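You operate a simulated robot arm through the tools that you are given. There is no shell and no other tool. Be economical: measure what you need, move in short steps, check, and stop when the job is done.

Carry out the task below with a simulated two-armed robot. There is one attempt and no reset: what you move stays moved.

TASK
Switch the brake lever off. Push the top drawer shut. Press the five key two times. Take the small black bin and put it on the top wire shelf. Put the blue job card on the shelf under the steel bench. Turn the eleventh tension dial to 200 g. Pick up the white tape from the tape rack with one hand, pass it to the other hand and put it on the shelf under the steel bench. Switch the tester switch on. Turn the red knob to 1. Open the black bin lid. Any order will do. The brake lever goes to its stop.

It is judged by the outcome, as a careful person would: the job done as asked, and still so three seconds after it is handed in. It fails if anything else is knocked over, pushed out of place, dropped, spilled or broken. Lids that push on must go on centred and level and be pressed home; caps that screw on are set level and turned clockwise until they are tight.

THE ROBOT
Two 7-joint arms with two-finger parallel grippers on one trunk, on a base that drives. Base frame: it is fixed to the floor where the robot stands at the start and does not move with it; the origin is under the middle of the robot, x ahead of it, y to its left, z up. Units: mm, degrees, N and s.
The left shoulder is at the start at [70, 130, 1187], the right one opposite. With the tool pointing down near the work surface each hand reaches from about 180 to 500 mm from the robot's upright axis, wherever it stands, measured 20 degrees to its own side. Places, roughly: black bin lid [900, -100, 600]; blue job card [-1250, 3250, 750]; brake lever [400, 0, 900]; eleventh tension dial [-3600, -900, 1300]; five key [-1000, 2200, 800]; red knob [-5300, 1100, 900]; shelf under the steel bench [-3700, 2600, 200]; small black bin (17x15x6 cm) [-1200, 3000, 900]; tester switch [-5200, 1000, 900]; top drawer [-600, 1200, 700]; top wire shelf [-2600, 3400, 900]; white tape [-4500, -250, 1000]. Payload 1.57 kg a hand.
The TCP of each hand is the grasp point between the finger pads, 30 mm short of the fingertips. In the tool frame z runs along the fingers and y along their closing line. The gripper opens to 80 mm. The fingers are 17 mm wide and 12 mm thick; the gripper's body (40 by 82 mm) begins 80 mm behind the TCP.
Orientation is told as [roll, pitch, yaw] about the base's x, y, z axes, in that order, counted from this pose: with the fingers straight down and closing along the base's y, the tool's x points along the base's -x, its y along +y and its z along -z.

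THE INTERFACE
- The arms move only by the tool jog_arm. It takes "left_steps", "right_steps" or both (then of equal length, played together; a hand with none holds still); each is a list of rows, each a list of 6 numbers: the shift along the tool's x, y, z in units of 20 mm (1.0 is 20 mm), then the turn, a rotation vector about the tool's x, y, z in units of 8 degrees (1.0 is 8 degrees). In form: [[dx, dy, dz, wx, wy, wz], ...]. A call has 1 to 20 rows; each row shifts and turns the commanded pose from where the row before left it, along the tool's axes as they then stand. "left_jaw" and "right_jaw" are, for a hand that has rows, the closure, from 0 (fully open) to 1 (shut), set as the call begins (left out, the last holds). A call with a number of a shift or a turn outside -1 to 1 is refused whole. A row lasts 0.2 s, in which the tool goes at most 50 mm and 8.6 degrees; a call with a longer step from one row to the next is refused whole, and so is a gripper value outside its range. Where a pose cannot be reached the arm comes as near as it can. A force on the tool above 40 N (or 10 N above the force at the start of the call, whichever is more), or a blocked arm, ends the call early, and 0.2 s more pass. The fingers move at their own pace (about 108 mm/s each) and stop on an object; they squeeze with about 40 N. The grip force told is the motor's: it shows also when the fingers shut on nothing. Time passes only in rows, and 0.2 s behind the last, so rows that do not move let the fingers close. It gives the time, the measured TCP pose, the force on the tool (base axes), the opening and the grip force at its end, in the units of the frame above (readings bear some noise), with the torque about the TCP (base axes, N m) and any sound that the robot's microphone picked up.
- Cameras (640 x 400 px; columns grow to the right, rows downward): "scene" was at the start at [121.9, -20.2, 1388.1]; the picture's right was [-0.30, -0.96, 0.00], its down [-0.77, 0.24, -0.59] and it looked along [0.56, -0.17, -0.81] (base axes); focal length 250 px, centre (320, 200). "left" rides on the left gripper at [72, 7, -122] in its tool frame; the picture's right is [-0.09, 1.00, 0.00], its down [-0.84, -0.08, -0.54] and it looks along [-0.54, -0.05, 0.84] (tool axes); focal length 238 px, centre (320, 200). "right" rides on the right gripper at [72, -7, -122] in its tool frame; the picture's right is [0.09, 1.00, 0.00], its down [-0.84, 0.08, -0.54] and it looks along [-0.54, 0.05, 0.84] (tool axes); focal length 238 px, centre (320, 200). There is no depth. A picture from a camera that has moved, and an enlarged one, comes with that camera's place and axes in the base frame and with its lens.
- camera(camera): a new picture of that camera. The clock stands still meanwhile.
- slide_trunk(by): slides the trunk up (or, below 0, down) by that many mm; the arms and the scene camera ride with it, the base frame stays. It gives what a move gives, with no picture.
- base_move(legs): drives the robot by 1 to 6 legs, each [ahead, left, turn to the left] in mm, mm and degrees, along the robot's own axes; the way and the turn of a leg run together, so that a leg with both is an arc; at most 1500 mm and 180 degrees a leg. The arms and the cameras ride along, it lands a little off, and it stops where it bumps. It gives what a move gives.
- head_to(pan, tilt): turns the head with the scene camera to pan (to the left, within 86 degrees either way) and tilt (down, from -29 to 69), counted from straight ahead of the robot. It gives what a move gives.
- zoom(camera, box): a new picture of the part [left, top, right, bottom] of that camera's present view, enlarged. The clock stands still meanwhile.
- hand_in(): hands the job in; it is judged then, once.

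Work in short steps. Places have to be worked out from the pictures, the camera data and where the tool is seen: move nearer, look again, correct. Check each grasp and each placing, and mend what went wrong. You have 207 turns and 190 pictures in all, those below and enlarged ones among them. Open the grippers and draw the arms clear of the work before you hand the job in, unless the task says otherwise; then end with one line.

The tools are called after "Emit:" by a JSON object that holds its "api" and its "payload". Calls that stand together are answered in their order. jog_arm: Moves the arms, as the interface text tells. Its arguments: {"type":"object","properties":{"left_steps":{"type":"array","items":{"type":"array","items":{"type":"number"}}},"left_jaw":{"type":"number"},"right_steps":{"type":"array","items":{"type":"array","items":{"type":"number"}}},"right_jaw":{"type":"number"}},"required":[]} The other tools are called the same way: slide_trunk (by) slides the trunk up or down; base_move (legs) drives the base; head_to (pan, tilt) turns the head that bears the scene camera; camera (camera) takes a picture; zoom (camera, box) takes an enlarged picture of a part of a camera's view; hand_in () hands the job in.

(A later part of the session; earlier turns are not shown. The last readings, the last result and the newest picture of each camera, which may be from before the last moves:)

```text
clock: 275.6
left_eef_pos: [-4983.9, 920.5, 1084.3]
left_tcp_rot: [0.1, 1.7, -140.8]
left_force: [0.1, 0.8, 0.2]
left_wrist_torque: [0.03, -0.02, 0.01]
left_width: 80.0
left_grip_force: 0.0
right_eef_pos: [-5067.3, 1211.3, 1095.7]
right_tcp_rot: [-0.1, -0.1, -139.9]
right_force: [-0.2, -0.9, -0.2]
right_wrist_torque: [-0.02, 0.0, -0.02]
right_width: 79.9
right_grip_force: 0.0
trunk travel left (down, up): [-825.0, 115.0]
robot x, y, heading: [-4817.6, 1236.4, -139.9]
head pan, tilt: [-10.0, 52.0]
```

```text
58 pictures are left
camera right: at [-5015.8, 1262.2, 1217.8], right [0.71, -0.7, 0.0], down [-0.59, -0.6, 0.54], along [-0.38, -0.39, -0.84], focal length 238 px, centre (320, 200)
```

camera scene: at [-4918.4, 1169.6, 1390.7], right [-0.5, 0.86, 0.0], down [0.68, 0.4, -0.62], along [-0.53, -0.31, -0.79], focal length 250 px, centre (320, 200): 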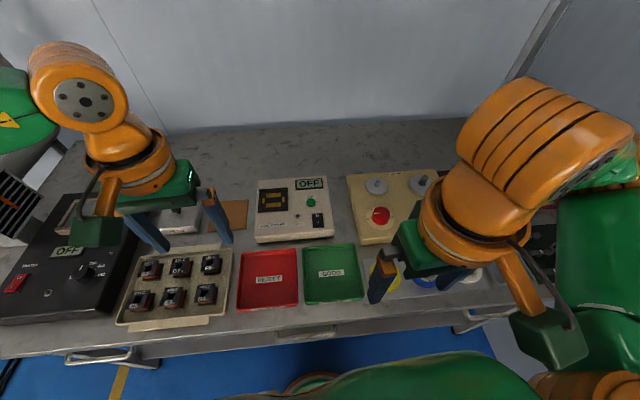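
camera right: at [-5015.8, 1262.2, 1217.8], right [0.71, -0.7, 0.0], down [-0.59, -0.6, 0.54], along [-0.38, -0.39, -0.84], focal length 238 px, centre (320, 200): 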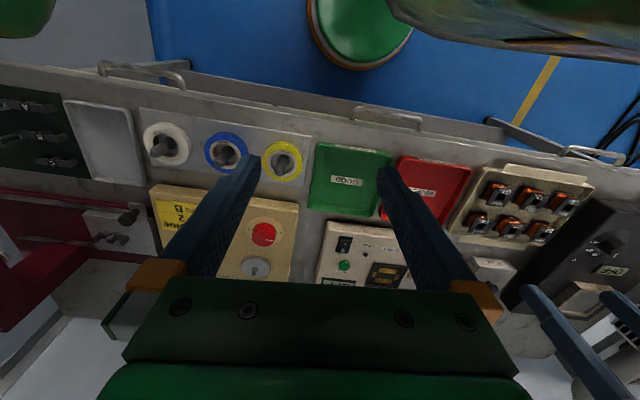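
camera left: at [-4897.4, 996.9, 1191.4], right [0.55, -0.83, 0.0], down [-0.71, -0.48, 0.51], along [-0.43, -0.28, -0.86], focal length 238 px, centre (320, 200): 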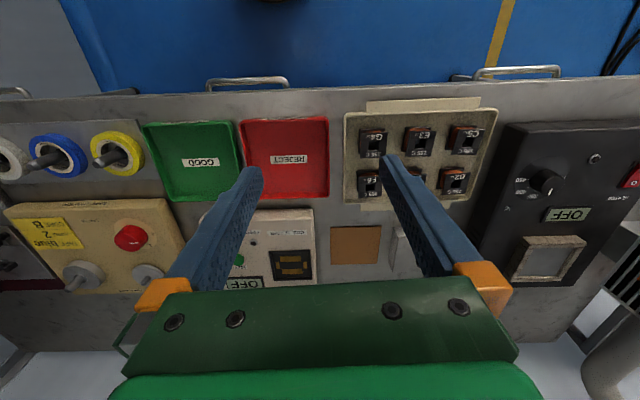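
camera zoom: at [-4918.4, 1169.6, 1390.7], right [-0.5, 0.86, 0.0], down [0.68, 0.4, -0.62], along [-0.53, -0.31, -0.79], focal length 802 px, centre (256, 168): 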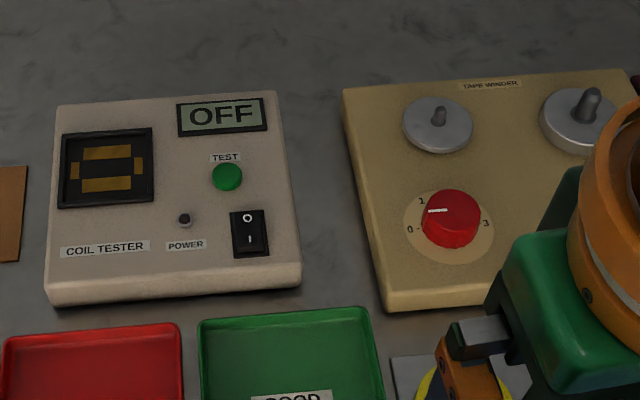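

I zoom more on the knob and the rocker.

Emit:
{"api": "zoom", "payload": {"camera": "scene", "box": [360, 190, 420, 250]}}

Emit:
{"api": "zoom", "payload": {"camera": "right", "box": [220, 180, 400, 290]}}

```text
6.67 times, centred on (390, 220) of scene
camera zoom: at [-4918.4, 1169.6, 1390.7], right [-0.5, 0.86, 0.0], down [0.68, 0.4, -0.62], along [-0.53, -0.31, -0.79], focal length 1670 px, centre (-147, 67)
```

zoom: 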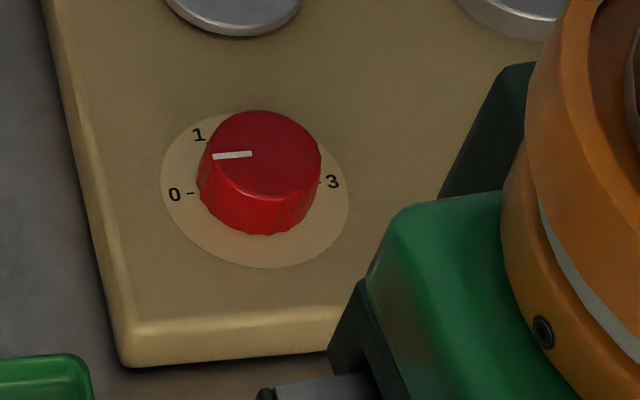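

```text
3.56 times, centred on (310, 235) of right
camera zoom: at [-5015.8, 1262.2, 1217.8], right [0.71, -0.7, 0.0], down [-0.59, -0.6, 0.54], along [-0.38, -0.39, -0.84], focal length 848 px, centre (356, 76)
```

zoom: 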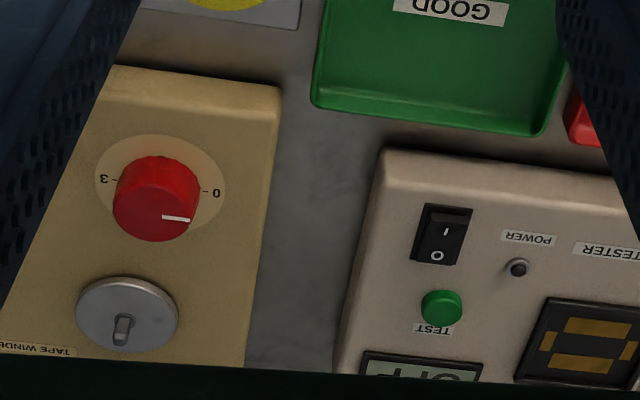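

Rocker "I" end: 246 ahead, 73 left of right TCP at z≈861; red knob top: 234 ahead, 83 right, z≈885. First the rocker: closed right fingers go above its I end.

Emit:
{"api": "jog_arm", "payload": {"right_steps": [[-0.946, 0.281, 0.4, 0, 0, 0], [-0.946, 0.281, 0.4, 0, 0, 0], [-0.946, 0.281, 0.4, 0, 0, 0], [-0.946, 0.281, 0.4, 0, 0, 0], [-0.946, 0.281, 0.4, 0, 0, 0], [-0.946, 0.281, 0.4, 0, 0, 0], [-0.946, 0.281, 0.4, 0, 0, 0], [-0.946, 0.281, 0.4, 0, 0, 0], [-0.946, 0.281, 0.4, 0, 0, 0], [-0.946, 0.281, 0.4, 0, 0, 0], [-0.946, 0.281, 0.4, 0, 0, 0], [-0.946, 0.281, 0.4, 0, 0, 0], [-0.946, 0.281, 0.4, 0, 0, 0], [0, 0, 1, 0, 0, 0], [0, 0, 1, 0, 0, 0], [0, 0, 1, 0, 0, 0], [0, 0, 0.8, 0, 0, 0], [0, 0, 0, 0, 0, 0]], "right_jaw": 1}}

Emit:
{"api": "zoom", "payload": {"camera": "scene", "box": [280, 150, 380, 250]}}

Emit:
{"api": "zoom", "payload": {"camera": "right", "box": [260, 100, 380, 220]}}

```text
clock: 279.4
left_eef_pos: [-4982.8, 922.3, 1084.2]
left_tcp_rot: [0.1, 1.7, -140.8]
left_force: [0.4, -0.9, 0.8]
left_wrist_torque: [-0.01, 0.02, 0.01]
left_width: 79.7
left_grip_force: 0.0
right_eef_pos: [-5208.1, 999.6, 915.4]
right_tcp_rot: [-0.2, -0.1, -139.9]
right_force: [-0.1, -0.6, -0.3]
right_wrist_torque: [-0.01, 0.01, -0.02]
right_width: 0.0
right_grip_force: 21.2
trunk travel left (down, up): [-825.0, 115.0]
robot x, y, heading: [-4815.4, 1235.8, -139.8]
head pan, tilt: [-10.0, 52.0]
```

```text
4.00 times, centred on (330, 200) of scene
camera zoom: at [-4918.1, 1169.9, 1390.7], right [-0.5, 0.87, 0.0], down [0.68, 0.4, -0.62], along [-0.53, -0.31, -0.79], focal length 1002 px, centre (280, 200)
```

zoom: 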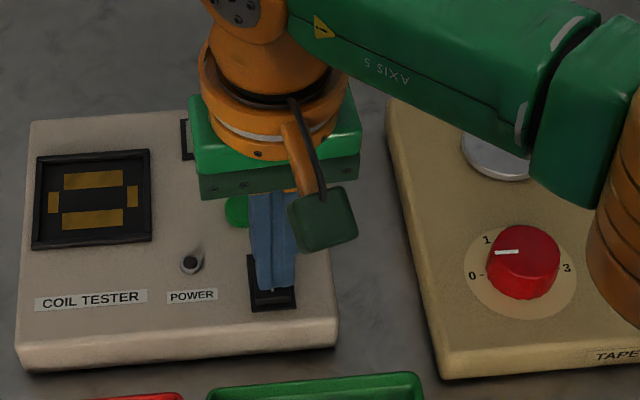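

```text
3.33 times, centred on (320, 160) of right
camera zoom: at [-5156.1, 1049.1, 1037.7], right [0.71, -0.7, 0.0], down [-0.59, -0.6, 0.54], along [-0.38, -0.39, -0.84], focal length 794 px, centre (320, 333)
```

zoom: 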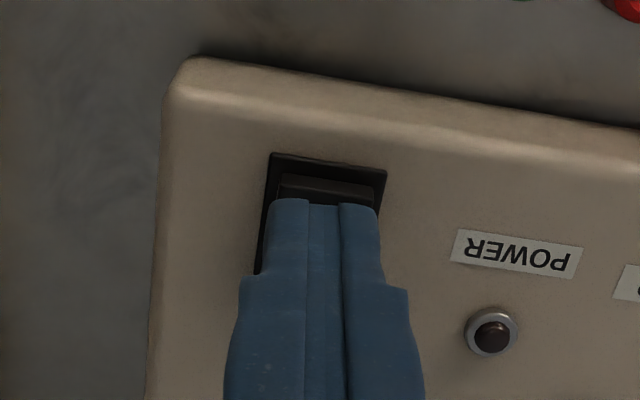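

The fingertip is above the near (I) half. I press down slowly.

Emit:
{"api": "jog_arm", "payload": {"right_steps": [[0, 0, 0.6, 0, 0, 0], [0, 0, 0.4, 0, 0, 0], [0, 0, 0.15, 0, 0, 0], [0, 0, 0.15, 0, 0, 0], [0, 0, 0, 0, 0, 0]]}}

```text
clock: 280.4
left_eef_pos: [-4979.3, 923.5, 1086.3]
left_tcp_rot: [0.1, 1.3, -140.8]
left_force: [0.4, 0.1, -0.3]
left_wrist_torque: [0.04, -0.04, -0.01]
left_width: 79.9
left_grip_force: 0.1
right_eef_pos: [-5206.8, 997.9, 897.1]
right_tcp_rot: [0.1, -1.0, -140.1]
right_force: [1.5, 3.4, 17.1]
right_wrist_torque: [0.03, 0.11, 0.06]
right_width: 0.0
right_grip_force: 21.6
trunk travel left (down, up): [-825.0, 115.0]
robot x, y, heading: [-4819.5, 1239.0, -139.7]
head pan, tilt: [-10.0, 52.0]
stopped in row 4 (right hand): the force on the tool passed its limit at 46 N (the readings are from after the stop); the commanded pose is now the measured one
```

46 N reached with no click heard; I look.

Emit:
{"api": "zoom", "payload": {"camera": "right", "box": [260, 100, 380, 220]}}

Emit:
{"api": "zoom", "payload": {"camera": "scene", "box": [280, 150, 380, 250]}}

```text
3.33 times, centred on (320, 160) of right
camera zoom: at [-5154.4, 1050.8, 1017.6], right [0.71, -0.7, 0.0], down [-0.58, -0.59, 0.56], along [-0.39, -0.4, -0.83], focal length 794 px, centre (320, 333)
```

zoom: 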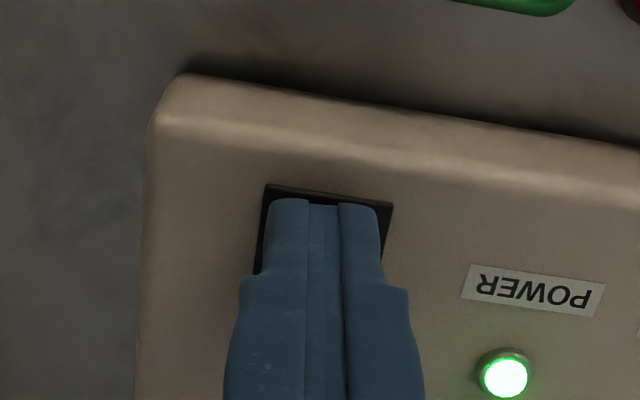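

```text
4.00 times, centred on (330, 200) of scene
camera zoom: at [-4913.1, 1174.4, 1391.4], right [-0.5, 0.87, 0.0], down [0.68, 0.39, -0.62], along [-0.54, -0.31, -0.78], focal length 1002 px, centre (280, 200)
```

zoom: 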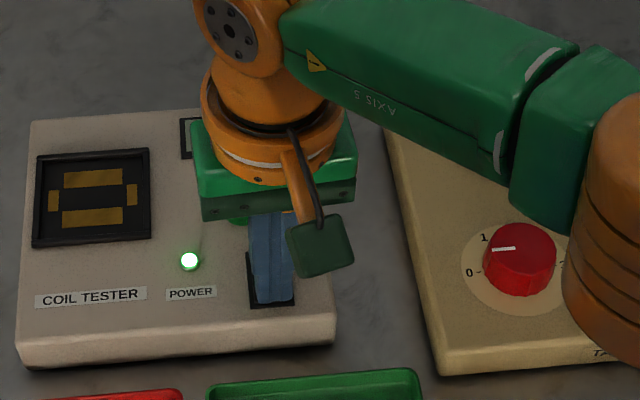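

The POWER LED is lit: the tester is on. I lift, open, and move above the red knob.

Emit:
{"api": "jog_arm", "payload": {"right_steps": [[0, 0, -1, 0, 0, 0], [0, 0, -1, 0, 0, 0], [0, 0, -1, 0, 0, 0], [0, 0, -1, 0, 0, 0], [0.06, -0.97, 0, 0, 0, 0], [0.06, -0.97, 0, 0, 0, 0], [0.06, -0.97, 0, 0, 0, 0], [0.06, -0.97, 0, 0, 0, 0], [0.06, -0.97, 0, 0, 0, 0], [0.06, -0.97, 0, 0, 0, 0], [0.06, -0.97, 0, 0, 0, 0], [0.06, -0.9, 0, 0, 0, 0], [0, 0, 0.5, 0, 0, 0], [0, 0, 0, 0, 0, 0]], "right_jaw": 0}}

Emit:
{"api": "zoom", "payload": {"camera": "scene", "box": [340, 150, 460, 270]}}

Emit:
{"api": "camera", "payload": {"camera": "right"}}

```text
clock: 283.4
left_eef_pos: [-4983.2, 922.2, 1084.8]
left_tcp_rot: [0.1, 1.6, -140.8]
left_force: [-0.8, 0.8, -0.7]
left_wrist_torque: [0.02, 0.01, 0.01]
left_width: 80.3
left_grip_force: 0.1
right_eef_pos: [-5301.9, 1121.4, 962.9]
right_tcp_rot: [0.0, -0.7, -139.9]
right_force: [-0.9, -0.2, 0.6]
right_wrist_torque: [-0.01, 0.0, -0.03]
right_width: 80.1
right_grip_force: 0.1
trunk travel left (down, up): [-825.0, 115.0]
robot x, y, heading: [-4816.3, 1236.7, -139.9]
head pan, tilt: [-10.0, 52.0]
```

```text
3.33 times, centred on (400, 210) of scene
camera zoom: at [-4918.2, 1169.7, 1390.7], right [-0.5, 0.87, 0.0], down [0.68, 0.4, -0.62], along [-0.53, -0.31, -0.79], focal length 835 px, centre (53, 167)
```

zoom: 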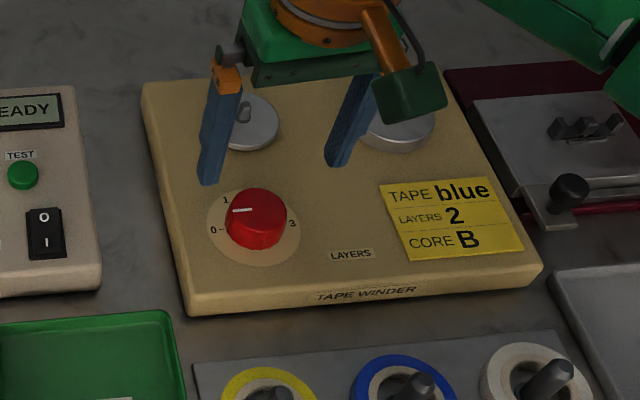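

```text
50 pictures are left
camera right: at [-5249.9, 1172.3, 1085.2], right [0.71, -0.7, 0.0], down [-0.59, -0.59, 0.55], along [-0.39, -0.39, -0.83], focal length 238 px, centre (320, 200)
```

right: 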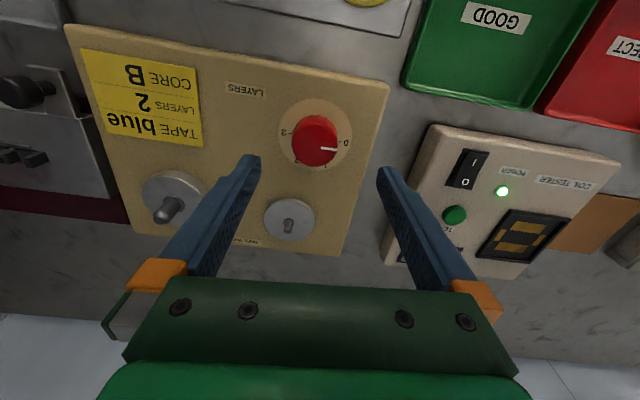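

Tester reads READY. The hand is centred over the knob (3 mm off). I adjust, descend 60 mm and grip the knob.

Emit:
{"api": "jog_arm", "payload": {"right_steps": [[0, -0.15, 1, 0, 0, 0], [0, 0, 1, 0, 0, 0], [0, 0, 0.95, 0, 0, 0], [0, 0, 0, 0, 0, 0]]}}

Emit:
{"api": "jog_arm", "payload": {"right_steps": [[0, 0, 0, 0, 0, 0], [0, 0, 0, 0, 0, 0], [0, 0, 0, 0, 0, 0]], "right_jaw": 1}}

Emit:
{"api": "zoom", "payload": {"camera": "scene", "box": [350, 170, 430, 250]}}

```text
clock: 284.4
left_eef_pos: [-4983.3, 921.8, 1085.1]
left_tcp_rot: [0.1, 1.7, -140.7]
left_force: [1.1, -1.1, 0.6]
left_wrist_torque: [-0.01, -0.03, 0.01]
left_width: 79.5
left_grip_force: 0.1
right_eef_pos: [-5303.7, 1124.3, 903.4]
right_tcp_rot: [0.0, -0.6, -140.0]
right_force: [0.6, 0.3, -0.8]
right_wrist_torque: [0.01, -0.02, 0.01]
right_width: 80.1
right_grip_force: 0.0
trunk travel left (down, up): [-825.0, 115.0]
robot x, y, heading: [-4812.8, 1238.2, -139.9]
head pan, tilt: [-10.0, 52.0]
```

```text
clock: 285.2
left_eef_pos: [-4984.0, 922.4, 1085.2]
left_tcp_rot: [0.2, 1.7, -140.8]
left_force: [0.4, 0.2, -0.2]
left_wrist_torque: [0.02, 0.04, 0.01]
left_width: 80.3
left_grip_force: 0.0
right_eef_pos: [-5304.0, 1125.1, 904.5]
right_tcp_rot: [0.0, -0.6, -140.0]
right_force: [-2.4, 2.4, 3.2]
right_wrist_torque: [0.27, 0.14, -0.04]
right_width: 41.5
right_grip_force: 45.4
trunk travel left (down, up): [-825.0, 115.0]
robot x, y, heading: [-4816.5, 1238.1, -139.9]
head pan, tilt: [-10.0, 52.0]
```

```text
5.00 times, centred on (390, 210) of scene
camera zoom: at [-4919.2, 1171.2, 1390.7], right [-0.5, 0.87, 0.0], down [0.68, 0.39, -0.62], along [-0.53, -0.31, -0.79], focal length 1253 px, centre (-30, 150)
```

zoom: 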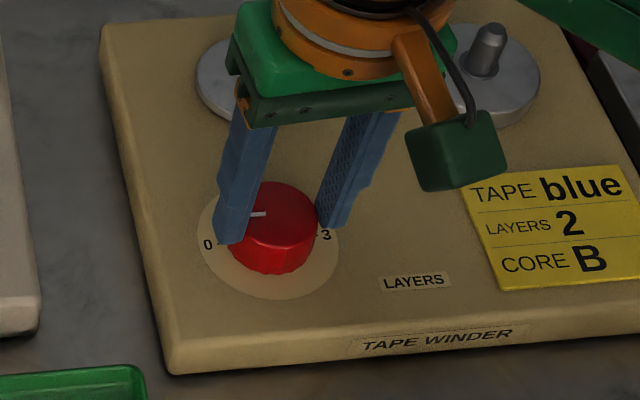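

Knob gripped at 41.5 mm. I turn clockwise (seen from above) about 56° and look.

Emit:
{"api": "jog_arm", "payload": {"right_steps": [[0, 0, 0, 0, 0, 1], [0, 0, 0, 0, 0, 1], [0, 0, 0, 0, 0, 1], [0, 0, 0, 0, 0, 1], [0, 0, 0, 0, 0, 1], [0, 0, 0, 0, 0, 1], [0, 0, 0, 0, 0, 1], [0, 0, 0, 0, 0, 0]]}}

Emit:
{"api": "zoom", "payload": {"camera": "scene", "box": [350, 170, 430, 250]}}

```text
clock: 287.0
left_eef_pos: [-4984.6, 920.8, 1084.0]
left_tcp_rot: [0.1, 1.7, -140.8]
left_force: [-0.7, -0.4, -0.6]
left_wrist_torque: [0.01, 0.0, 0.03]
left_width: 80.0
left_grip_force: 0.0
right_eef_pos: [-5304.2, 1120.7, 904.3]
right_tcp_rot: [0.6, -0.4, 163.9]
right_force: [-8.3, -5.6, 10.1]
right_wrist_torque: [0.26, 0.86, -0.01]
right_width: 41.4
right_grip_force: 45.0
trunk travel left (down, up): [-825.0, 115.0]
robot x, y, heading: [-4815.8, 1236.8, -140.0]
head pan, tilt: [-10.0, 52.0]
```

```text
5.00 times, centred on (390, 210) of scene
camera zoom: at [-4919.2, 1168.1, 1390.7], right [-0.5, 0.87, 0.0], down [0.68, 0.4, -0.61], along [-0.53, -0.31, -0.79], focal length 1253 px, centre (-30, 150)
```

zoom: 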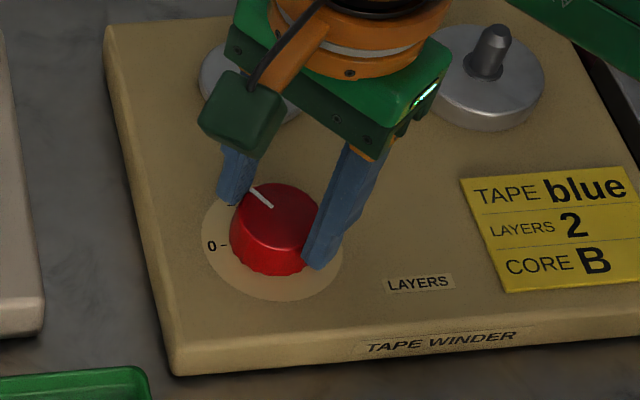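

Pointer has moved to the upper left. I release, lift and check against the "1" mark.

Emit:
{"api": "jog_arm", "payload": {"right_steps": [[0, 0, 0, 0, 0, 0], [0, 0, 0, 0, 0, 0], [0, 0, -1, 0, 0, 0], [0, 0, -1, 0, 0, 0], [0, 0, -1, 0, 0, 0], [0, 0, -1, 0, 0, 0], [0, 0, -1, 0, 0, 0]], "right_jaw": 0}}

Emit:
{"api": "zoom", "payload": {"camera": "scene", "box": [360, 190, 420, 250]}}

Emit:
{"api": "zoom", "payload": {"camera": "right", "box": [260, 80, 400, 220]}}

```text
clock: 288.6
left_eef_pos: [-4983.5, 921.4, 1083.7]
left_tcp_rot: [0.1, 1.6, -140.8]
left_force: [-0.3, -0.3, 0.1]
left_wrist_torque: [0.01, 0.01, 0.0]
left_width: 79.9
left_grip_force: 0.0
right_eef_pos: [-5302.4, 1122.7, 1005.9]
right_tcp_rot: [0.5, -0.3, 164.0]
right_force: [-1.2, -0.4, -0.2]
right_wrist_torque: [0.0, 0.01, 0.02]
right_width: 79.9
right_grip_force: 0.0
trunk travel left (down, up): [-825.0, 115.0]
robot x, y, heading: [-4817.2, 1238.4, -140.0]
head pan, tilt: [-10.0, 52.0]
```

```text
6.67 times, centred on (390, 220) of scene
camera zoom: at [-4917.9, 1169.8, 1390.7], right [-0.5, 0.87, 0.0], down [0.68, 0.4, -0.62], along [-0.53, -0.31, -0.79], focal length 1670 px, centre (-147, 67)
```

zoom: 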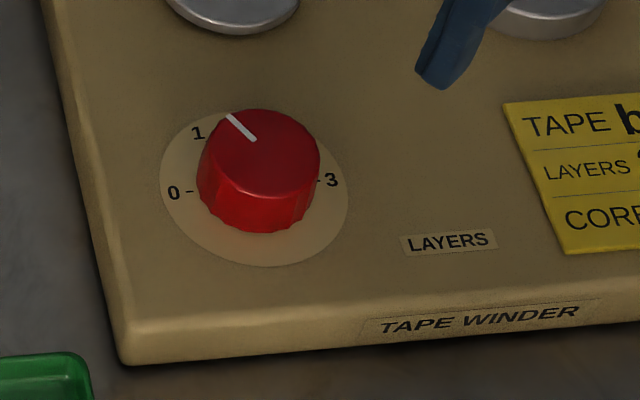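

```text
2.86 times, centred on (330, 150) of right
camera zoom: at [-5230.8, 1109.1, 1128.4], right [-0.19, -0.98, 0.01], down [-0.82, 0.16, 0.55], along [-0.54, 0.09, -0.84], focal length 681 px, centre (291, 343)
```

zoom: 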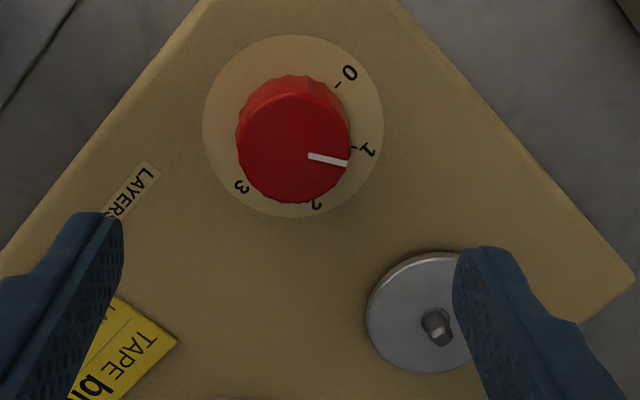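

Measured from the right camera, "1" lies ~60° from "0" and the pointer is at ~55°. I regrip and turn ~5° more.

Emit:
{"api": "jog_arm", "payload": {"right_steps": [[0, 0, 1, 0, 0, 0], [0, 0, 1, 0, 0, 0], [0, 0, 1, 0, 0, 0], [0, 0, 1, 0, 0, 0], [0, 0, 1, 0, 0, 0], [0, 0, 0, 0, 0, 0]]}}

Emit:
{"api": "jog_arm", "payload": {"right_steps": [[0, 0, 0, 0, 0, 0], [0, 0, 0, 0, 0, 0], [0, 0, 0, 0, 0, 0], [0, 0, 0, 0, 0, 0.65], [0, 0, 0, 0, 0, 0]], "right_jaw": 1}}

Emit:
{"api": "jog_arm", "payload": {"right_steps": [[0, 0, 0, 0, 0, 0], [0, 0, 0, 0, 0, 0], [0, 0, -1, 0, 0, 0], [0, 0, -1, 0, 0, 0], [0, 0, -1, 0, 0, 0], [0, 0, -1, 0, 0, 0], [0, 0, -1, 0, 0, 0]], "right_jaw": 0}}

Emit:
{"api": "zoom", "payload": {"camera": "right", "box": [260, 80, 400, 220]}}

```text
clock: 290.0
left_eef_pos: [-4983.0, 922.7, 1084.4]
left_tcp_rot: [0.0, 1.7, -140.7]
left_force: [0.3, 0.6, 0.7]
left_wrist_torque: [0.02, 0.01, 0.0]
left_width: 80.0
left_grip_force: 0.0
right_eef_pos: [-5302.6, 1122.7, 902.8]
right_tcp_rot: [0.5, -0.3, 164.0]
right_force: [-0.2, -0.6, 0.2]
right_wrist_torque: [0.0, -0.03, 0.02]
right_width: 79.7
right_grip_force: 0.2
trunk travel left (down, up): [-825.0, 115.0]
robot x, y, heading: [-4817.3, 1237.7, -140.1]
head pan, tilt: [-10.0, 52.0]
```

```text
clock: 291.2
left_eef_pos: [-4982.9, 919.5, 1082.9]
left_tcp_rot: [0.1, 1.8, -140.9]
left_force: [0.4, 0.2, 0.3]
left_wrist_torque: [-0.01, 0.02, -0.01]
left_width: 80.1
left_grip_force: 0.1
right_eef_pos: [-5303.5, 1120.3, 903.6]
right_tcp_rot: [0.5, -0.3, 158.9]
right_force: [-3.5, -8.1, 5.2]
right_wrist_torque: [-0.3, 0.33, 0.08]
right_width: 41.3
right_grip_force: 45.4
trunk travel left (down, up): [-825.0, 115.0]
robot x, y, heading: [-4819.5, 1232.6, -139.8]
head pan, tilt: [-10.0, 52.0]
```

```text
clock: 292.8
left_eef_pos: [-4983.4, 921.4, 1086.5]
left_tcp_rot: [0.1, 1.5, -140.9]
left_force: [-0.7, -0.3, -0.2]
left_wrist_torque: [0.03, 0.0, 0.03]
left_width: 80.2
left_grip_force: 0.0
right_eef_pos: [-5302.7, 1124.3, 1003.9]
right_tcp_rot: [0.7, -0.3, 158.8]
right_force: [0.4, -0.6, -1.3]
right_wrist_torque: [0.0, 0.02, -0.02]
right_width: 80.0
right_grip_force: 0.0
trunk travel left (down, up): [-825.0, 115.0]
robot x, y, heading: [-4816.1, 1238.8, -139.8]
head pan, tilt: [-10.0, 52.0]
```

```text
2.86 times, centred on (330, 150) of right
camera zoom: at [-5231.4, 1104.5, 1125.9], right [-0.27, -0.96, 0.01], down [-0.8, 0.23, 0.55], along [-0.53, 0.14, -0.84], focal length 681 px, centre (291, 343)
```

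zoom: 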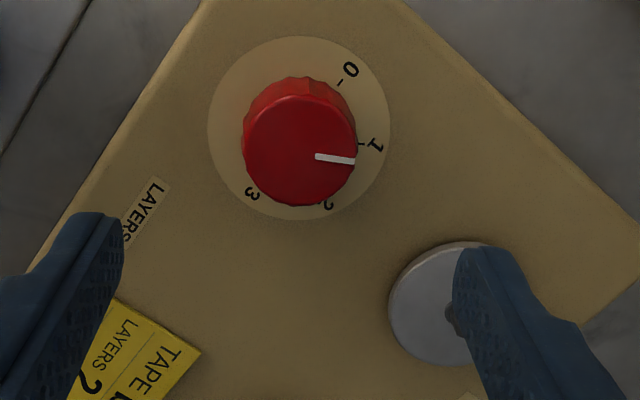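

Pointer is still ~6° short of the "1" tick. One more small turn of ~6.5°.

Emit:
{"api": "jog_arm", "payload": {"right_steps": [[0, 0, 1, 0, 0, 0], [0, 0, 1, 0, 0, 0], [0, 0, 1, 0, 0, 0], [0, 0, 1, 0, 0, 0], [0, 0, 1, 0, 0, 0], [0, 0, 0, 0, 0, 0]]}}

Emit:
{"api": "jog_arm", "payload": {"right_steps": [[0, 0, 0, 0, 0, 0], [0, 0, 0, 0, 0, 0], [0, 0, 0, 0, 0, 0], [0, 0, 0, 0, 0, 0.85], [0, 0, 0, 0, 0, 0], [0, 0, 0, 0, 0, 0]], "right_jaw": 1}}

Emit:
{"api": "jog_arm", "payload": {"right_steps": [[0, 0, 0, 0, 0, 0], [0, 0, 0, 0, 0, 0], [0, 0, -1, 0, 0, 0], [0, 0, -1, 0, 0, 0], [0, 0, -1, 0, 0, 0], [0, 0, -1, 0, 0, 0], [0, 0, -1, 0, 0, 0]], "right_jaw": 0}}

Emit:
{"api": "zoom", "payload": {"camera": "right", "box": [260, 80, 400, 220]}}

```text
clock: 294.2
left_eef_pos: [-4984.1, 922.1, 1084.4]
left_tcp_rot: [0.1, 1.7, -140.8]
left_force: [-0.2, -0.2, 0.4]
left_wrist_torque: [0.0, 0.01, 0.0]
left_width: 80.1
left_grip_force: 0.1
right_eef_pos: [-5302.9, 1122.9, 902.2]
right_tcp_rot: [0.6, -0.2, 158.8]
right_force: [-0.6, -0.6, 0.4]
right_wrist_torque: [0.01, -0.03, 0.02]
right_width: 80.1
right_grip_force: 0.0
trunk travel left (down, up): [-825.0, 115.0]
robot x, y, heading: [-4815.2, 1239.8, -140.2]
head pan, tilt: [-10.0, 52.0]
```

```text
clock: 295.6
left_eef_pos: [-4983.4, 917.8, 1082.9]
left_tcp_rot: [0.0, 1.9, -140.8]
left_force: [-0.3, 0.1, -0.3]
left_wrist_torque: [0.02, -0.01, -0.01]
left_width: 80.1
left_grip_force: 0.1
right_eef_pos: [-5302.9, 1119.5, 901.6]
right_tcp_rot: [0.4, -0.2, 151.9]
right_force: [-6.4, -10.7, 3.8]
right_wrist_torque: [-0.35, 0.79, 0.07]
right_width: 41.4
right_grip_force: 44.9
trunk travel left (down, up): [-825.0, 115.0]
robot x, y, heading: [-4815.7, 1239.4, -139.9]
head pan, tilt: [-10.0, 52.0]
```

```text
clock: 297.2
left_eef_pos: [-4983.7, 921.2, 1084.0]
left_tcp_rot: [0.1, 1.6, -140.8]
left_force: [-0.1, 0.1, -0.2]
left_wrist_torque: [0.03, 0.03, 0.01]
left_width: 80.1
left_grip_force: 0.1
right_eef_pos: [-5304.9, 1126.5, 1004.3]
right_tcp_rot: [0.6, -0.2, 152.0]
right_force: [0.0, 1.3, 0.8]
right_wrist_torque: [-0.01, 0.0, 0.0]
right_width: 79.9
right_grip_force: 0.1
trunk travel left (down, up): [-825.0, 115.0]
robot x, y, heading: [-4818.7, 1236.7, -140.0]
head pan, tilt: [-10.0, 52.0]
```

```text
2.86 times, centred on (330, 150) of right
camera zoom: at [-5236.1, 1098.0, 1125.9], right [-0.39, -0.92, 0.01], down [-0.77, 0.33, 0.55], along [-0.51, 0.2, -0.84], focal length 681 px, centre (291, 343)
```

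zoom: 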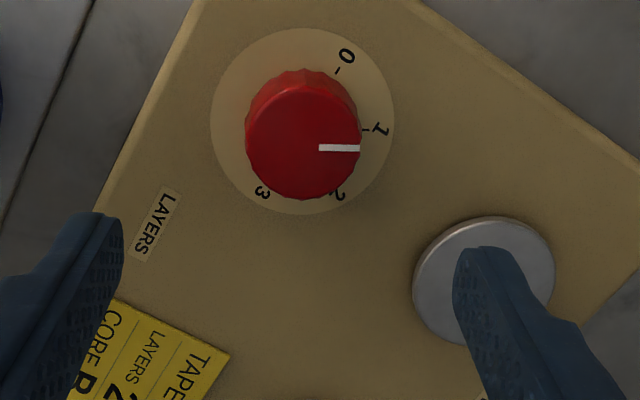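

The pointer returns to the same spot each time: the knob is in its "1" detent. I retract the right hand and drive left towards the tape rack.

Emit:
{"api": "jog_arm", "payload": {"right_steps": [[0, 0, -1, 0, 0, -1], [0, 0, -1, 0, 0, -1], [0, 0, -1, 0, 0, -1], [0, 0, -1, 0, 0, -1], [0, 0, 0, 0, 0, -1], [0, 0, 0, 0, 0, -1], [0, 0, 0, 0, 0, -1], [0, 0, 0, 0, 0, -1], [0, 0, 0, 0, 0, -0.5], [1, 0, 0, 0, 0, 0], [1, 0, 0, 0, 0, 0], [1, 0, 0, 0, 0, 0], [1, 0, 0, 0, 0, 0], [1, 0, 0, 0, 0, 0], [1, 0.5, 0, 0, 0, 0], [1, 0.5, 0, 0, 0, 0], [1, 0.5, 0, 0, 0, 0]]}}

Emit:
{"api": "base_move", "payload": {"legs": [[-330, 0, 0], [0, 1250, 0]]}}

Emit:
{"api": "head_to", "payload": {"pan": 0, "tilt": 28}}

Emit:
{"api": "camera", "payload": {"camera": "scene"}}

```text
clock: 300.8
left_eef_pos: [-4981.8, 920.8, 1084.6]
left_tcp_rot: [0.1, 1.6, -140.8]
left_force: [0.1, 0.0, -0.4]
left_wrist_torque: [0.0, 0.02, -0.01]
left_width: 79.9
left_grip_force: 0.0
right_eef_pos: [-5159.1, 1205.1, 1083.4]
right_tcp_rot: [0.0, -0.6, -140.0]
right_force: [0.0, -0.3, 1.2]
right_wrist_torque: [0.0, 0.0, -0.02]
right_width: 79.9
right_grip_force: 0.0
trunk travel left (down, up): [-825.0, 115.0]
robot x, y, heading: [-4815.4, 1237.5, -139.8]
head pan, tilt: [-10.0, 52.0]
```

```text
clock: 309.1
left_eef_pos: [-3908.9, 139.8, 1084.3]
left_tcp_rot: [0.0, 1.7, -141.8]
left_force: [0.0, -0.3, -0.8]
left_wrist_torque: [0.0, 0.03, 0.01]
left_width: 79.9
left_grip_force: 0.1
right_eef_pos: [-4082.1, 423.9, 1083.5]
right_tcp_rot: [0.2, -0.6, -140.9]
right_force: [0.7, -0.9, -0.6]
right_wrist_torque: [-0.02, 0.02, 0.02]
right_width: 80.0
right_grip_force: 0.1
trunk travel left (down, up): [-825.0, 115.0]
robot x, y, heading: [-3738.2, 454.2, -140.6]
head pan, tilt: [-10.0, 52.0]
```

```text
clock: 310.0
left_eef_pos: [-3907.1, 139.6, 1084.4]
left_tcp_rot: [0.1, 1.7, -141.8]
left_force: [0.9, 0.1, 0.2]
left_wrist_torque: [0.02, -0.03, -0.02]
left_width: 80.1
left_grip_force: 0.2
right_eef_pos: [-4081.4, 423.8, 1083.4]
right_tcp_rot: [0.0, -0.6, -140.9]
right_force: [0.7, -0.1, -0.1]
right_wrist_torque: [0.02, 0.03, 0.0]
right_width: 79.8
right_grip_force: 0.0
trunk travel left (down, up): [-825.0, 115.0]
robot x, y, heading: [-3739.6, 451.8, -140.9]
head pan, tilt: [0.0, 28.0]
```

```text
43 pictures are left
camera scene: at [-3844.2, 365.2, 1426.0], right [-0.63, 0.78, 0.0], down [0.36, 0.3, -0.88], along [-0.68, -0.56, -0.47], focal length 250 px, centre (320, 200)
```

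scene: 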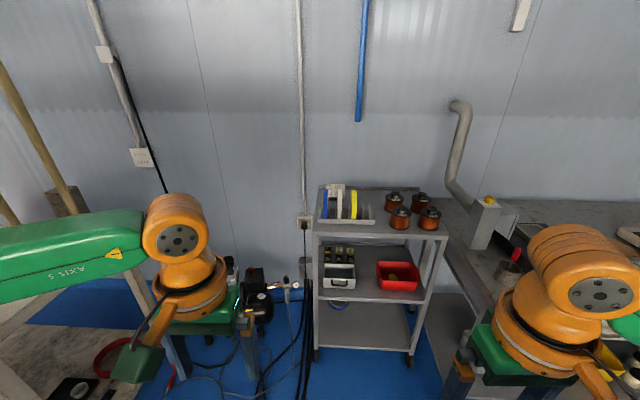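

The cart with the tape rack (blue, white, yellow discs on edge) is ahead. I zoom in.

Emit:
{"api": "zoom", "payload": {"camera": "scene", "box": [300, 170, 460, 270]}}

```text
4.00 times, centred on (380, 220) of scene
camera zoom: at [-3844.2, 365.2, 1426.0], right [-0.63, 0.78, 0.0], down [0.36, 0.3, -0.88], along [-0.68, -0.56, -0.47], focal length 1002 px, centre (80, 120)
```

zoom: 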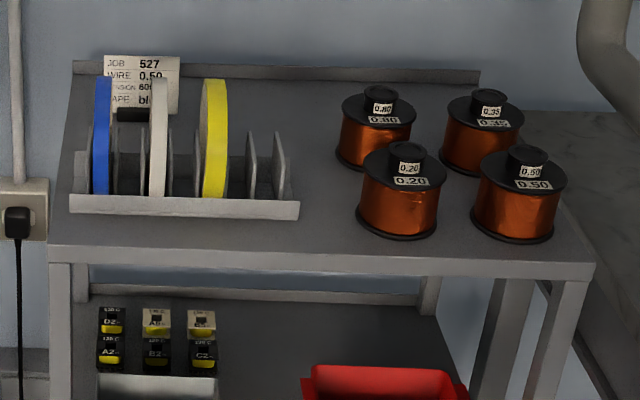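

White tape stands on edge, ~98 mm across, ~15 mm thick, with ~30 mm to its neighbours. I raise both hands and drive 450 closer.

Emit:
{"api": "jog_arm", "payload": {"right_steps": [[0, 0, -1, 0, 0, 0], [0, 0, -1, 0, 0, 0], [0, 0, -1, 0, 0, 0], [0, 0, -1, 0, 0, 0], [0, 0, -1, 0, 0, 0], [0, 0, -1, 0, 0, 0]], "left_steps": [[0.5, 0, -1, 0, 0, 0], [0.5, 0, -1, 0, 0, 0], [0.5, 0, -1, 0, 0, 0], [0.5, 0, -1, 0, 0, 0], [0.5, 0, -1, 0, 0, 0], [0.5, 0, -1, 0, 0, 0]]}}

Emit:
{"api": "base_move", "payload": {"legs": [[450, 0, 0]]}}

Emit:
{"api": "head_to", "payload": {"pan": -8, "tilt": 45}}

Emit:
{"api": "camera", "payload": {"camera": "scene"}}

Emit:
{"api": "camera", "payload": {"camera": "right"}}

```text
clock: 311.4
left_eef_pos: [-3862.7, 175.7, 1206.1]
left_tcp_rot: [0.1, 1.7, -141.7]
left_force: [0.8, 0.4, -0.5]
left_wrist_torque: [-0.01, 0.02, 0.0]
left_width: 79.9
left_grip_force: 0.0
right_eef_pos: [-4079.6, 425.1, 1203.9]
right_tcp_rot: [0.2, -0.8, -140.9]
right_force: [0.1, 0.1, 1.3]
right_wrist_torque: [0.0, 0.0, 0.03]
right_width: 79.8
right_grip_force: 0.2
trunk travel left (down, up): [-825.0, 115.0]
robot x, y, heading: [-3734.6, 449.0, -140.8]
head pan, tilt: [0.0, 28.0]
```

```text
clock: 314.1
left_eef_pos: [-4210.0, -107.5, 1205.9]
left_tcp_rot: [0.1, 1.6, -141.9]
left_force: [-0.1, 0.3, 0.1]
left_wrist_torque: [-0.04, 0.02, -0.02]
left_width: 79.7
left_grip_force: 0.1
right_eef_pos: [-4428.0, 143.4, 1204.5]
right_tcp_rot: [0.1, -0.7, -141.1]
right_force: [1.8, 1.0, 0.8]
right_wrist_torque: [-0.01, -0.02, 0.01]
right_width: 79.9
right_grip_force: 0.0
trunk travel left (down, up): [-825.0, 115.0]
robot x, y, heading: [-4083.0, 169.6, -140.9]
head pan, tilt: [0.0, 28.0]
```

```text
clock: 314.9
left_eef_pos: [-4212.7, -108.8, 1205.5]
left_tcp_rot: [0.2, 1.6, -141.8]
left_force: [0.1, -0.4, -0.1]
left_wrist_torque: [0.0, 0.01, 0.01]
left_width: 79.9
left_grip_force: 0.1
right_eef_pos: [-4428.7, 142.8, 1203.1]
right_tcp_rot: [0.0, -0.6, -141.0]
right_force: [0.1, 0.8, 0.1]
right_wrist_torque: [0.0, 0.03, -0.04]
right_width: 79.9
right_grip_force: 0.1
trunk travel left (down, up): [-825.0, 115.0]
robot x, y, heading: [-4085.0, 170.1, -141.0]
head pan, tilt: [-8.0, 45.0]
```

```text
41 pictures are left
camera scene: at [-4191.6, 98.3, 1400.3], right [-0.52, 0.86, 0.0], down [0.61, 0.36, -0.71], along [-0.61, -0.36, -0.71], focal length 250 px, centre (320, 200)
```

scene: 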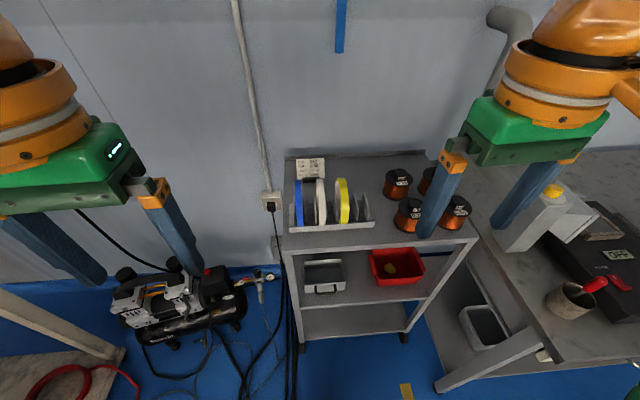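

```text
40 pictures are left
camera right: at [-4375.8, 192.3, 1324.6], right [0.7, -0.72, 0.0], down [-0.6, -0.58, 0.55], along [-0.4, -0.38, -0.83], focal length 238 px, centre (320, 200)
```

right: 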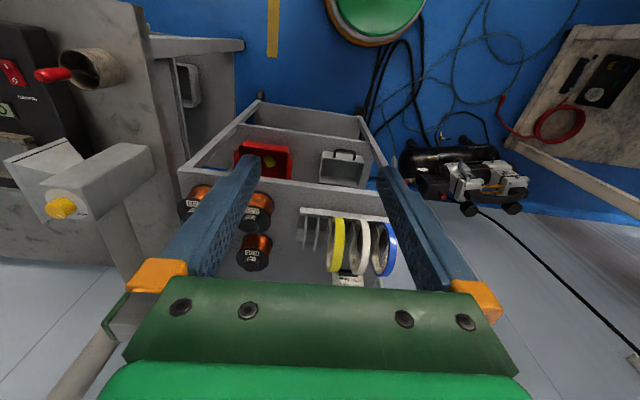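

I zoom in on the white tape in both views.

Emit:
{"api": "zoom", "payload": {"camera": "scene", "box": [280, 150, 380, 250]}}

Emit:
{"api": "zoom", "payload": {"camera": "right", "box": [290, 190, 410, 290]}}

```text
4.00 times, centred on (330, 200) of scene
camera zoom: at [-4191.6, 98.3, 1400.3], right [-0.52, 0.86, 0.0], down [0.61, 0.36, -0.71], along [-0.61, -0.36, -0.71], focal length 1002 px, centre (280, 200)
```

zoom: 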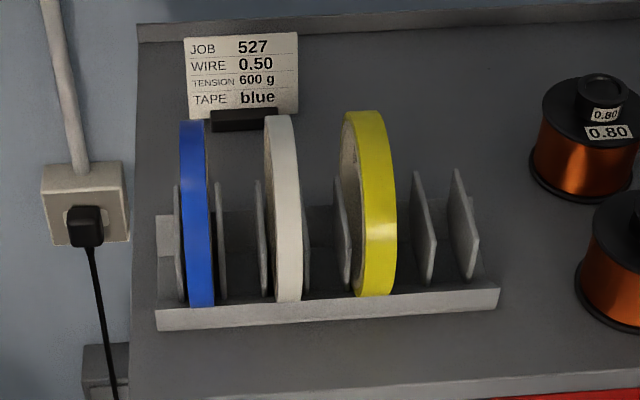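

```text
4.00 times, centred on (350, 240) of right
camera zoom: at [-4375.8, 192.3, 1324.6], right [0.7, -0.72, 0.0], down [-0.6, -0.58, 0.55], along [-0.4, -0.38, -0.83], focal length 953 px, centre (200, 40)
```

zoom: 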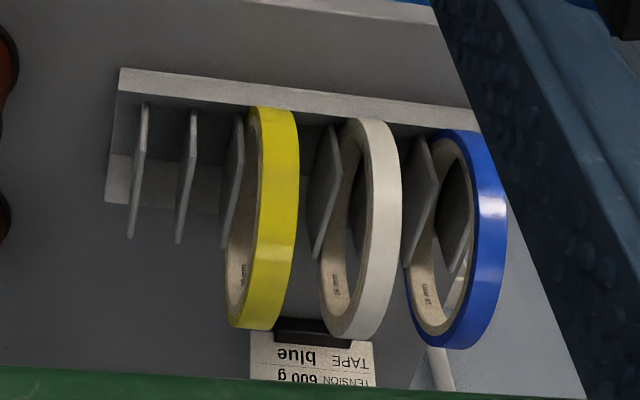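

The white roll: centre 291 ahead, 117 left of the right TCP, z≈941, radius ~59 (top z≈1000), rotated ~6°. I drive 100 closer, then bring the right hand above it with the jaw at ~34 mm, turned 6°.

Emit:
{"api": "base_move", "payload": {"legs": [[100, 0, 0]]}}

Emit:
{"api": "jog_arm", "payload": {"right_steps": [[0, 0, 0, 0, 0, 0.75], [-0.987, 0.757, 0.45, 0, 0, 0], [-0.987, 0.757, 0.45, 0, 0, 0], [-0.987, 0.757, 0.45, 0, 0, 0], [-0.987, 0.757, 0.45, 0, 0, 0], [-0.987, 0.757, 0.45, 0, 0, 0], [-0.987, 0.757, 0.45, 0, 0, 0], [-0.987, 0.757, 0.45, 0, 0, 0], [-0.987, 0.757, 0.45, 0, 0, 0], [-0.987, 0.757, 0.45, 0, 0, 0], [0, 0, 0.95, 0, 0, 0], [0, 0, 0.95, 0, 0, 0], [0, 0, 0.95, 0, 0, 0], [0, 0, 0.95, 0, 0, 0], [0, 0, 0, 0, 0, 0]], "right_jaw": 0.575}}

Emit:
{"api": "camera", "payload": {"camera": "right"}}

Emit:
{"api": "zoom", "payload": {"camera": "scene", "box": [240, 160, 400, 320]}}

```text
clock: 316.0
left_eef_pos: [-4283.0, -167.0, 1206.8]
left_tcp_rot: [0.1, 1.4, -141.8]
left_force: [0.8, 0.1, -0.1]
left_wrist_torque: [-0.02, 0.05, -0.05]
left_width: 80.1
left_grip_force: 0.0
right_eef_pos: [-4499.5, 83.1, 1205.0]
right_tcp_rot: [0.1, -0.9, -141.1]
right_force: [-0.2, -0.6, 0.1]
right_wrist_torque: [0.01, 0.01, 0.04]
right_width: 80.2
right_grip_force: 0.1
trunk travel left (down, up): [-825.0, 115.0]
robot x, y, heading: [-4158.7, 108.7, -141.0]
head pan, tilt: [-8.0, 45.0]
```

```text
clock: 319.2
left_eef_pos: [-4287.4, -170.2, 1205.3]
left_tcp_rot: [0.1, 1.6, -141.9]
left_force: [-0.2, 0.4, 0.4]
left_wrist_torque: [-0.02, 0.0, 0.01]
left_width: 80.0
left_grip_force: 0.1
right_eef_pos: [-4571.5, -112.3, 1047.0]
right_tcp_rot: [0.1, -0.6, -147.0]
right_force: [-0.2, 0.8, 1.1]
right_wrist_torque: [0.01, 0.0, 0.02]
right_width: 34.1
right_grip_force: 0.0
right hand out of reach, approached as far as the arm can: row 10
trunk travel left (down, up): [-825.0, 115.0]
robot x, y, heading: [-4159.7, 110.1, -141.0]
head pan, tilt: [-8.0, 45.0]
```

```text
37 pictures are left
camera right: at [-4514.6, -67.2, 1167.9], right [0.62, -0.79, 0.0], down [-0.66, -0.52, 0.55], along [-0.43, -0.34, -0.83], focal length 238 px, centre (320, 200)
```

right: 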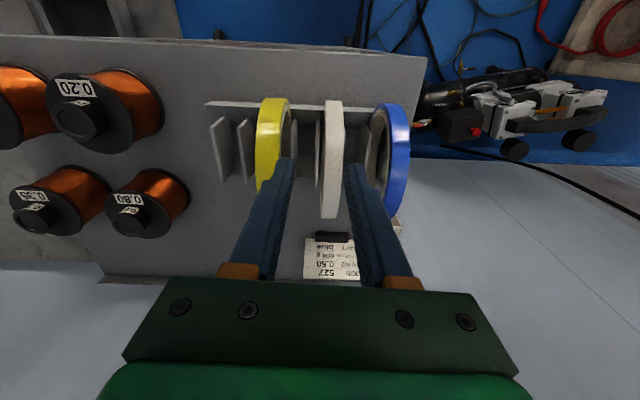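

```text
2.50 times, centred on (320, 240) of scene
camera zoom: at [-4267.2, 36.7, 1400.3], right [-0.52, 0.86, 0.0], down [0.61, 0.36, -0.71], along [-0.61, -0.36, -0.71], focal length 626 px, centre (320, 100)
```

zoom: 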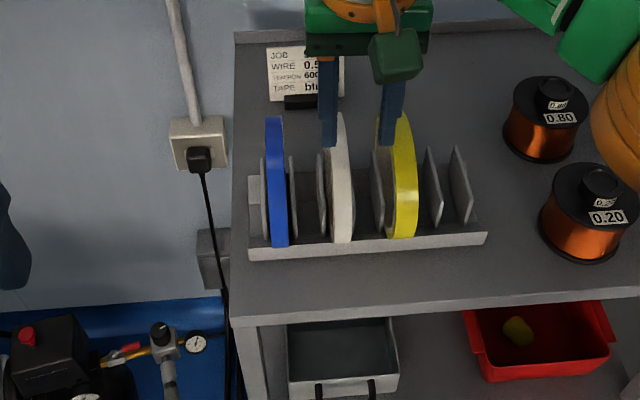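

The roll's centre is still 23 mm ahead and 14 mm left. I drive the base 45 ahead/12 left and bring the arm back 20 to regain slack, then check.

Emit:
{"api": "base_move", "payload": {"legs": [[45, 12, 0]]}}

Emit:
{"api": "jog_arm", "payload": {"right_steps": [[0.5, 0, 0, 0, 0, 0], [0.55, 0, 0, 0, 0, 0], [0, 0, 0, 0, 0, 0]]}}

Emit:
{"api": "zoom", "payload": {"camera": "right", "box": [220, 60, 420, 260]}}

```text
clock: 320.1
left_eef_pos: [-4310.5, -199.2, 1207.6]
left_tcp_rot: [0.2, 1.1, -142.0]
left_force: [0.0, -0.6, 1.5]
left_wrist_torque: [-0.1, 0.03, 0.02]
left_width: 79.8
left_grip_force: 0.1
right_eef_pos: [-4596.7, -143.3, 1049.4]
right_tcp_rot: [0.1, -1.1, -147.0]
right_force: [0.2, 0.4, 1.3]
right_wrist_torque: [-0.06, 0.05, 0.03]
right_width: 34.0
right_grip_force: 0.1
trunk travel left (down, up): [-825.0, 115.0]
robot x, y, heading: [-4185.1, 72.5, -140.8]
head pan, tilt: [-8.0, 45.0]
```

```text
clock: 320.9
left_eef_pos: [-4314.6, -207.7, 1204.9]
left_tcp_rot: [0.1, 1.7, -141.8]
left_force: [-0.6, -0.7, -0.1]
left_wrist_torque: [0.01, -0.02, -0.03]
left_width: 79.9
left_grip_force: 0.0
right_eef_pos: [-4581.0, -138.3, 1046.0]
right_tcp_rot: [0.0, -0.6, -147.0]
right_force: [0.7, 0.2, -0.3]
right_wrist_torque: [0.0, -0.03, 0.05]
right_width: 34.2
right_grip_force: 0.1
trunk travel left (down, up): [-825.0, 115.0]
robot x, y, heading: [-4188.8, 71.5, -140.9]
head pan, tilt: [-8.0, 45.0]
```

```text
2.00 times, centred on (320, 160) of right
camera zoom: at [-4523.5, -93.9, 1167.9], right [0.62, -0.79, 0.0], down [-0.66, -0.52, 0.55], along [-0.43, -0.34, -0.83], focal length 477 px, centre (320, 280)
```

zoom: 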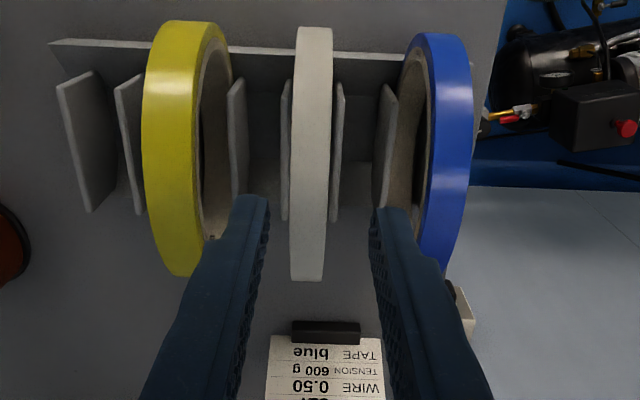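

Now centred within 5 mm. I shift 4.5 mm right, descend 54 mm and close on the white roll.

Emit:
{"api": "jog_arm", "payload": {"right_steps": [[0, -0.23, 0, 0, 0, 0], [0, 0, 0.9, 0, 0, 0], [0, 0, 0.9, 0, 0, 0], [0, 0, 0.9, 0, 0, 0], [0, 0, 0, 0, 0, 0]]}}

Emit:
{"api": "jog_arm", "payload": {"right_steps": [[0, 0, 0, 0, 0, 0], [0, 0, 0, 0, 0, 0], [0, 0, 0, 0, 0, 0]], "right_jaw": 1}}

Emit:
{"api": "camera", "payload": {"camera": "right"}}

```text
clock: 322.1
left_eef_pos: [-4313.9, -207.3, 1205.1]
left_tcp_rot: [0.2, 1.5, -141.9]
left_force: [0.0, 0.0, 0.0]
left_wrist_torque: [0.02, -0.01, -0.01]
left_width: 80.3
left_grip_force: 0.1
right_eef_pos: [-4584.4, -133.0, 993.4]
right_tcp_rot: [0.1, -0.7, -147.0]
right_force: [-1.0, -0.1, 0.2]
right_wrist_torque: [-0.03, 0.01, 0.0]
right_width: 34.0
right_grip_force: 0.1
trunk travel left (down, up): [-825.0, 115.0]
robot x, y, heading: [-4189.3, 73.7, -140.9]
head pan, tilt: [-8.0, 45.0]
```

```text
clock: 322.9
left_eef_pos: [-4314.2, -208.1, 1205.1]
left_tcp_rot: [0.1, 1.6, -141.9]
left_force: [-0.3, -0.4, -0.7]
left_wrist_torque: [0.02, -0.05, -0.01]
left_width: 79.9
left_grip_force: 0.1
right_eef_pos: [-4584.2, -133.4, 993.2]
right_tcp_rot: [0.1, -0.7, -147.0]
right_force: [-0.4, -0.6, 0.5]
right_wrist_torque: [0.0, 0.04, 0.03]
right_width: 15.1
right_grip_force: 30.5
trunk travel left (down, up): [-825.0, 115.0]
robot x, y, heading: [-4188.8, 70.5, -140.8]
head pan, tilt: [-8.0, 45.0]
```

```text
34 pictures are left
camera right: at [-4526.4, -89.2, 1114.8], right [0.62, -0.79, 0.0], down [-0.66, -0.52, 0.55], along [-0.43, -0.34, -0.83], focal length 238 px, centre (320, 200)
```

right: 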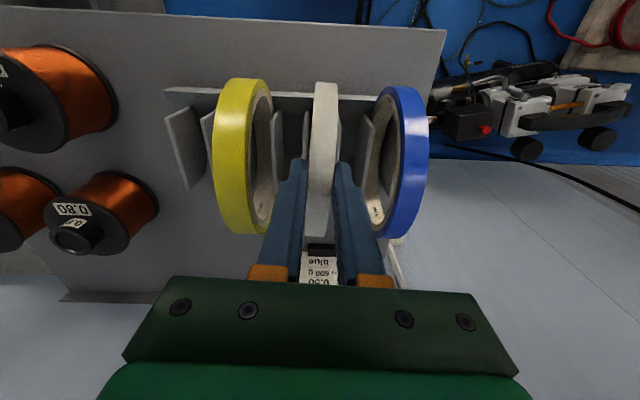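

Gripped (15 mm). I lift 120 mm, then back the base away for the hand-over.

Emit:
{"api": "jog_arm", "payload": {"right_steps": [[0, 0, -0.5, 0, 0, 0], [0, 0, -1, 0, 0, 0], [0, 0, -1, 0, 0, 0], [0, 0, -1, 0, 0, 0], [0, 0, -1, 0, 0, 0], [0, 0, -1, 0, 0, 0], [0, 0, -0.5, 0, 0, 0]]}}

Emit:
{"api": "base_move", "payload": {"legs": [[-500, 0, 0]]}}

Emit:
{"api": "camera", "payload": {"camera": "scene"}}

```text
clock: 324.5
left_eef_pos: [-4314.9, -207.0, 1204.9]
left_tcp_rot: [0.1, 1.6, -141.8]
left_force: [-0.1, 0.0, -0.5]
left_wrist_torque: [-0.02, 0.0, 0.04]
left_width: 79.7
left_grip_force: 0.0
right_eef_pos: [-4584.6, -133.3, 1113.0]
right_tcp_rot: [0.2, -0.6, -147.1]
right_force: [0.2, 1.1, -1.6]
right_wrist_torque: [-0.04, -0.03, 0.0]
right_width: 15.1
right_grip_force: 30.9
trunk travel left (down, up): [-825.0, 115.0]
robot x, y, heading: [-4188.7, 68.4, -141.1]
head pan, tilt: [-8.0, 45.0]
```

```text
clock: 327.4
left_eef_pos: [-3937.5, 99.3, 1204.6]
left_tcp_rot: [0.0, 1.7, -141.9]
left_force: [0.1, -0.5, 0.0]
left_wrist_torque: [0.0, -0.03, 0.0]
left_width: 79.8
left_grip_force: 0.2
right_eef_pos: [-4208.0, 174.3, 1112.4]
right_tcp_rot: [0.0, -0.7, -147.2]
right_force: [-1.0, -0.2, -1.5]
right_wrist_torque: [-0.02, -0.03, -0.01]
right_width: 15.0
right_grip_force: 31.4
trunk travel left (down, up): [-825.0, 115.0]
robot x, y, heading: [-3808.2, 377.8, -140.8]
head pan, tilt: [-8.0, 45.0]
```

```text
33 pictures are left
camera scene: at [-3917.0, 305.4, 1400.1], right [-0.51, 0.86, 0.0], down [0.61, 0.36, -0.71], along [-0.61, -0.36, -0.71], focal length 250 px, centre (320, 200)
```

scene: 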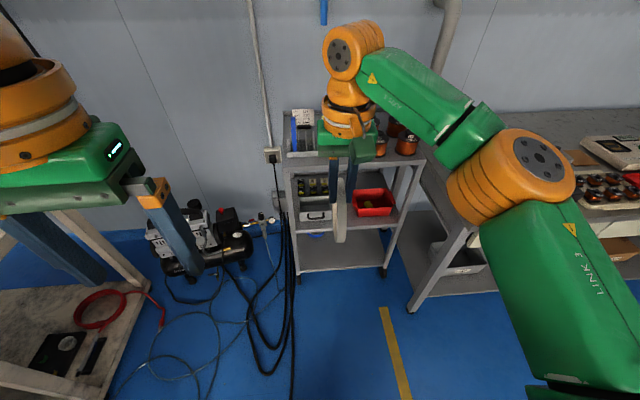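

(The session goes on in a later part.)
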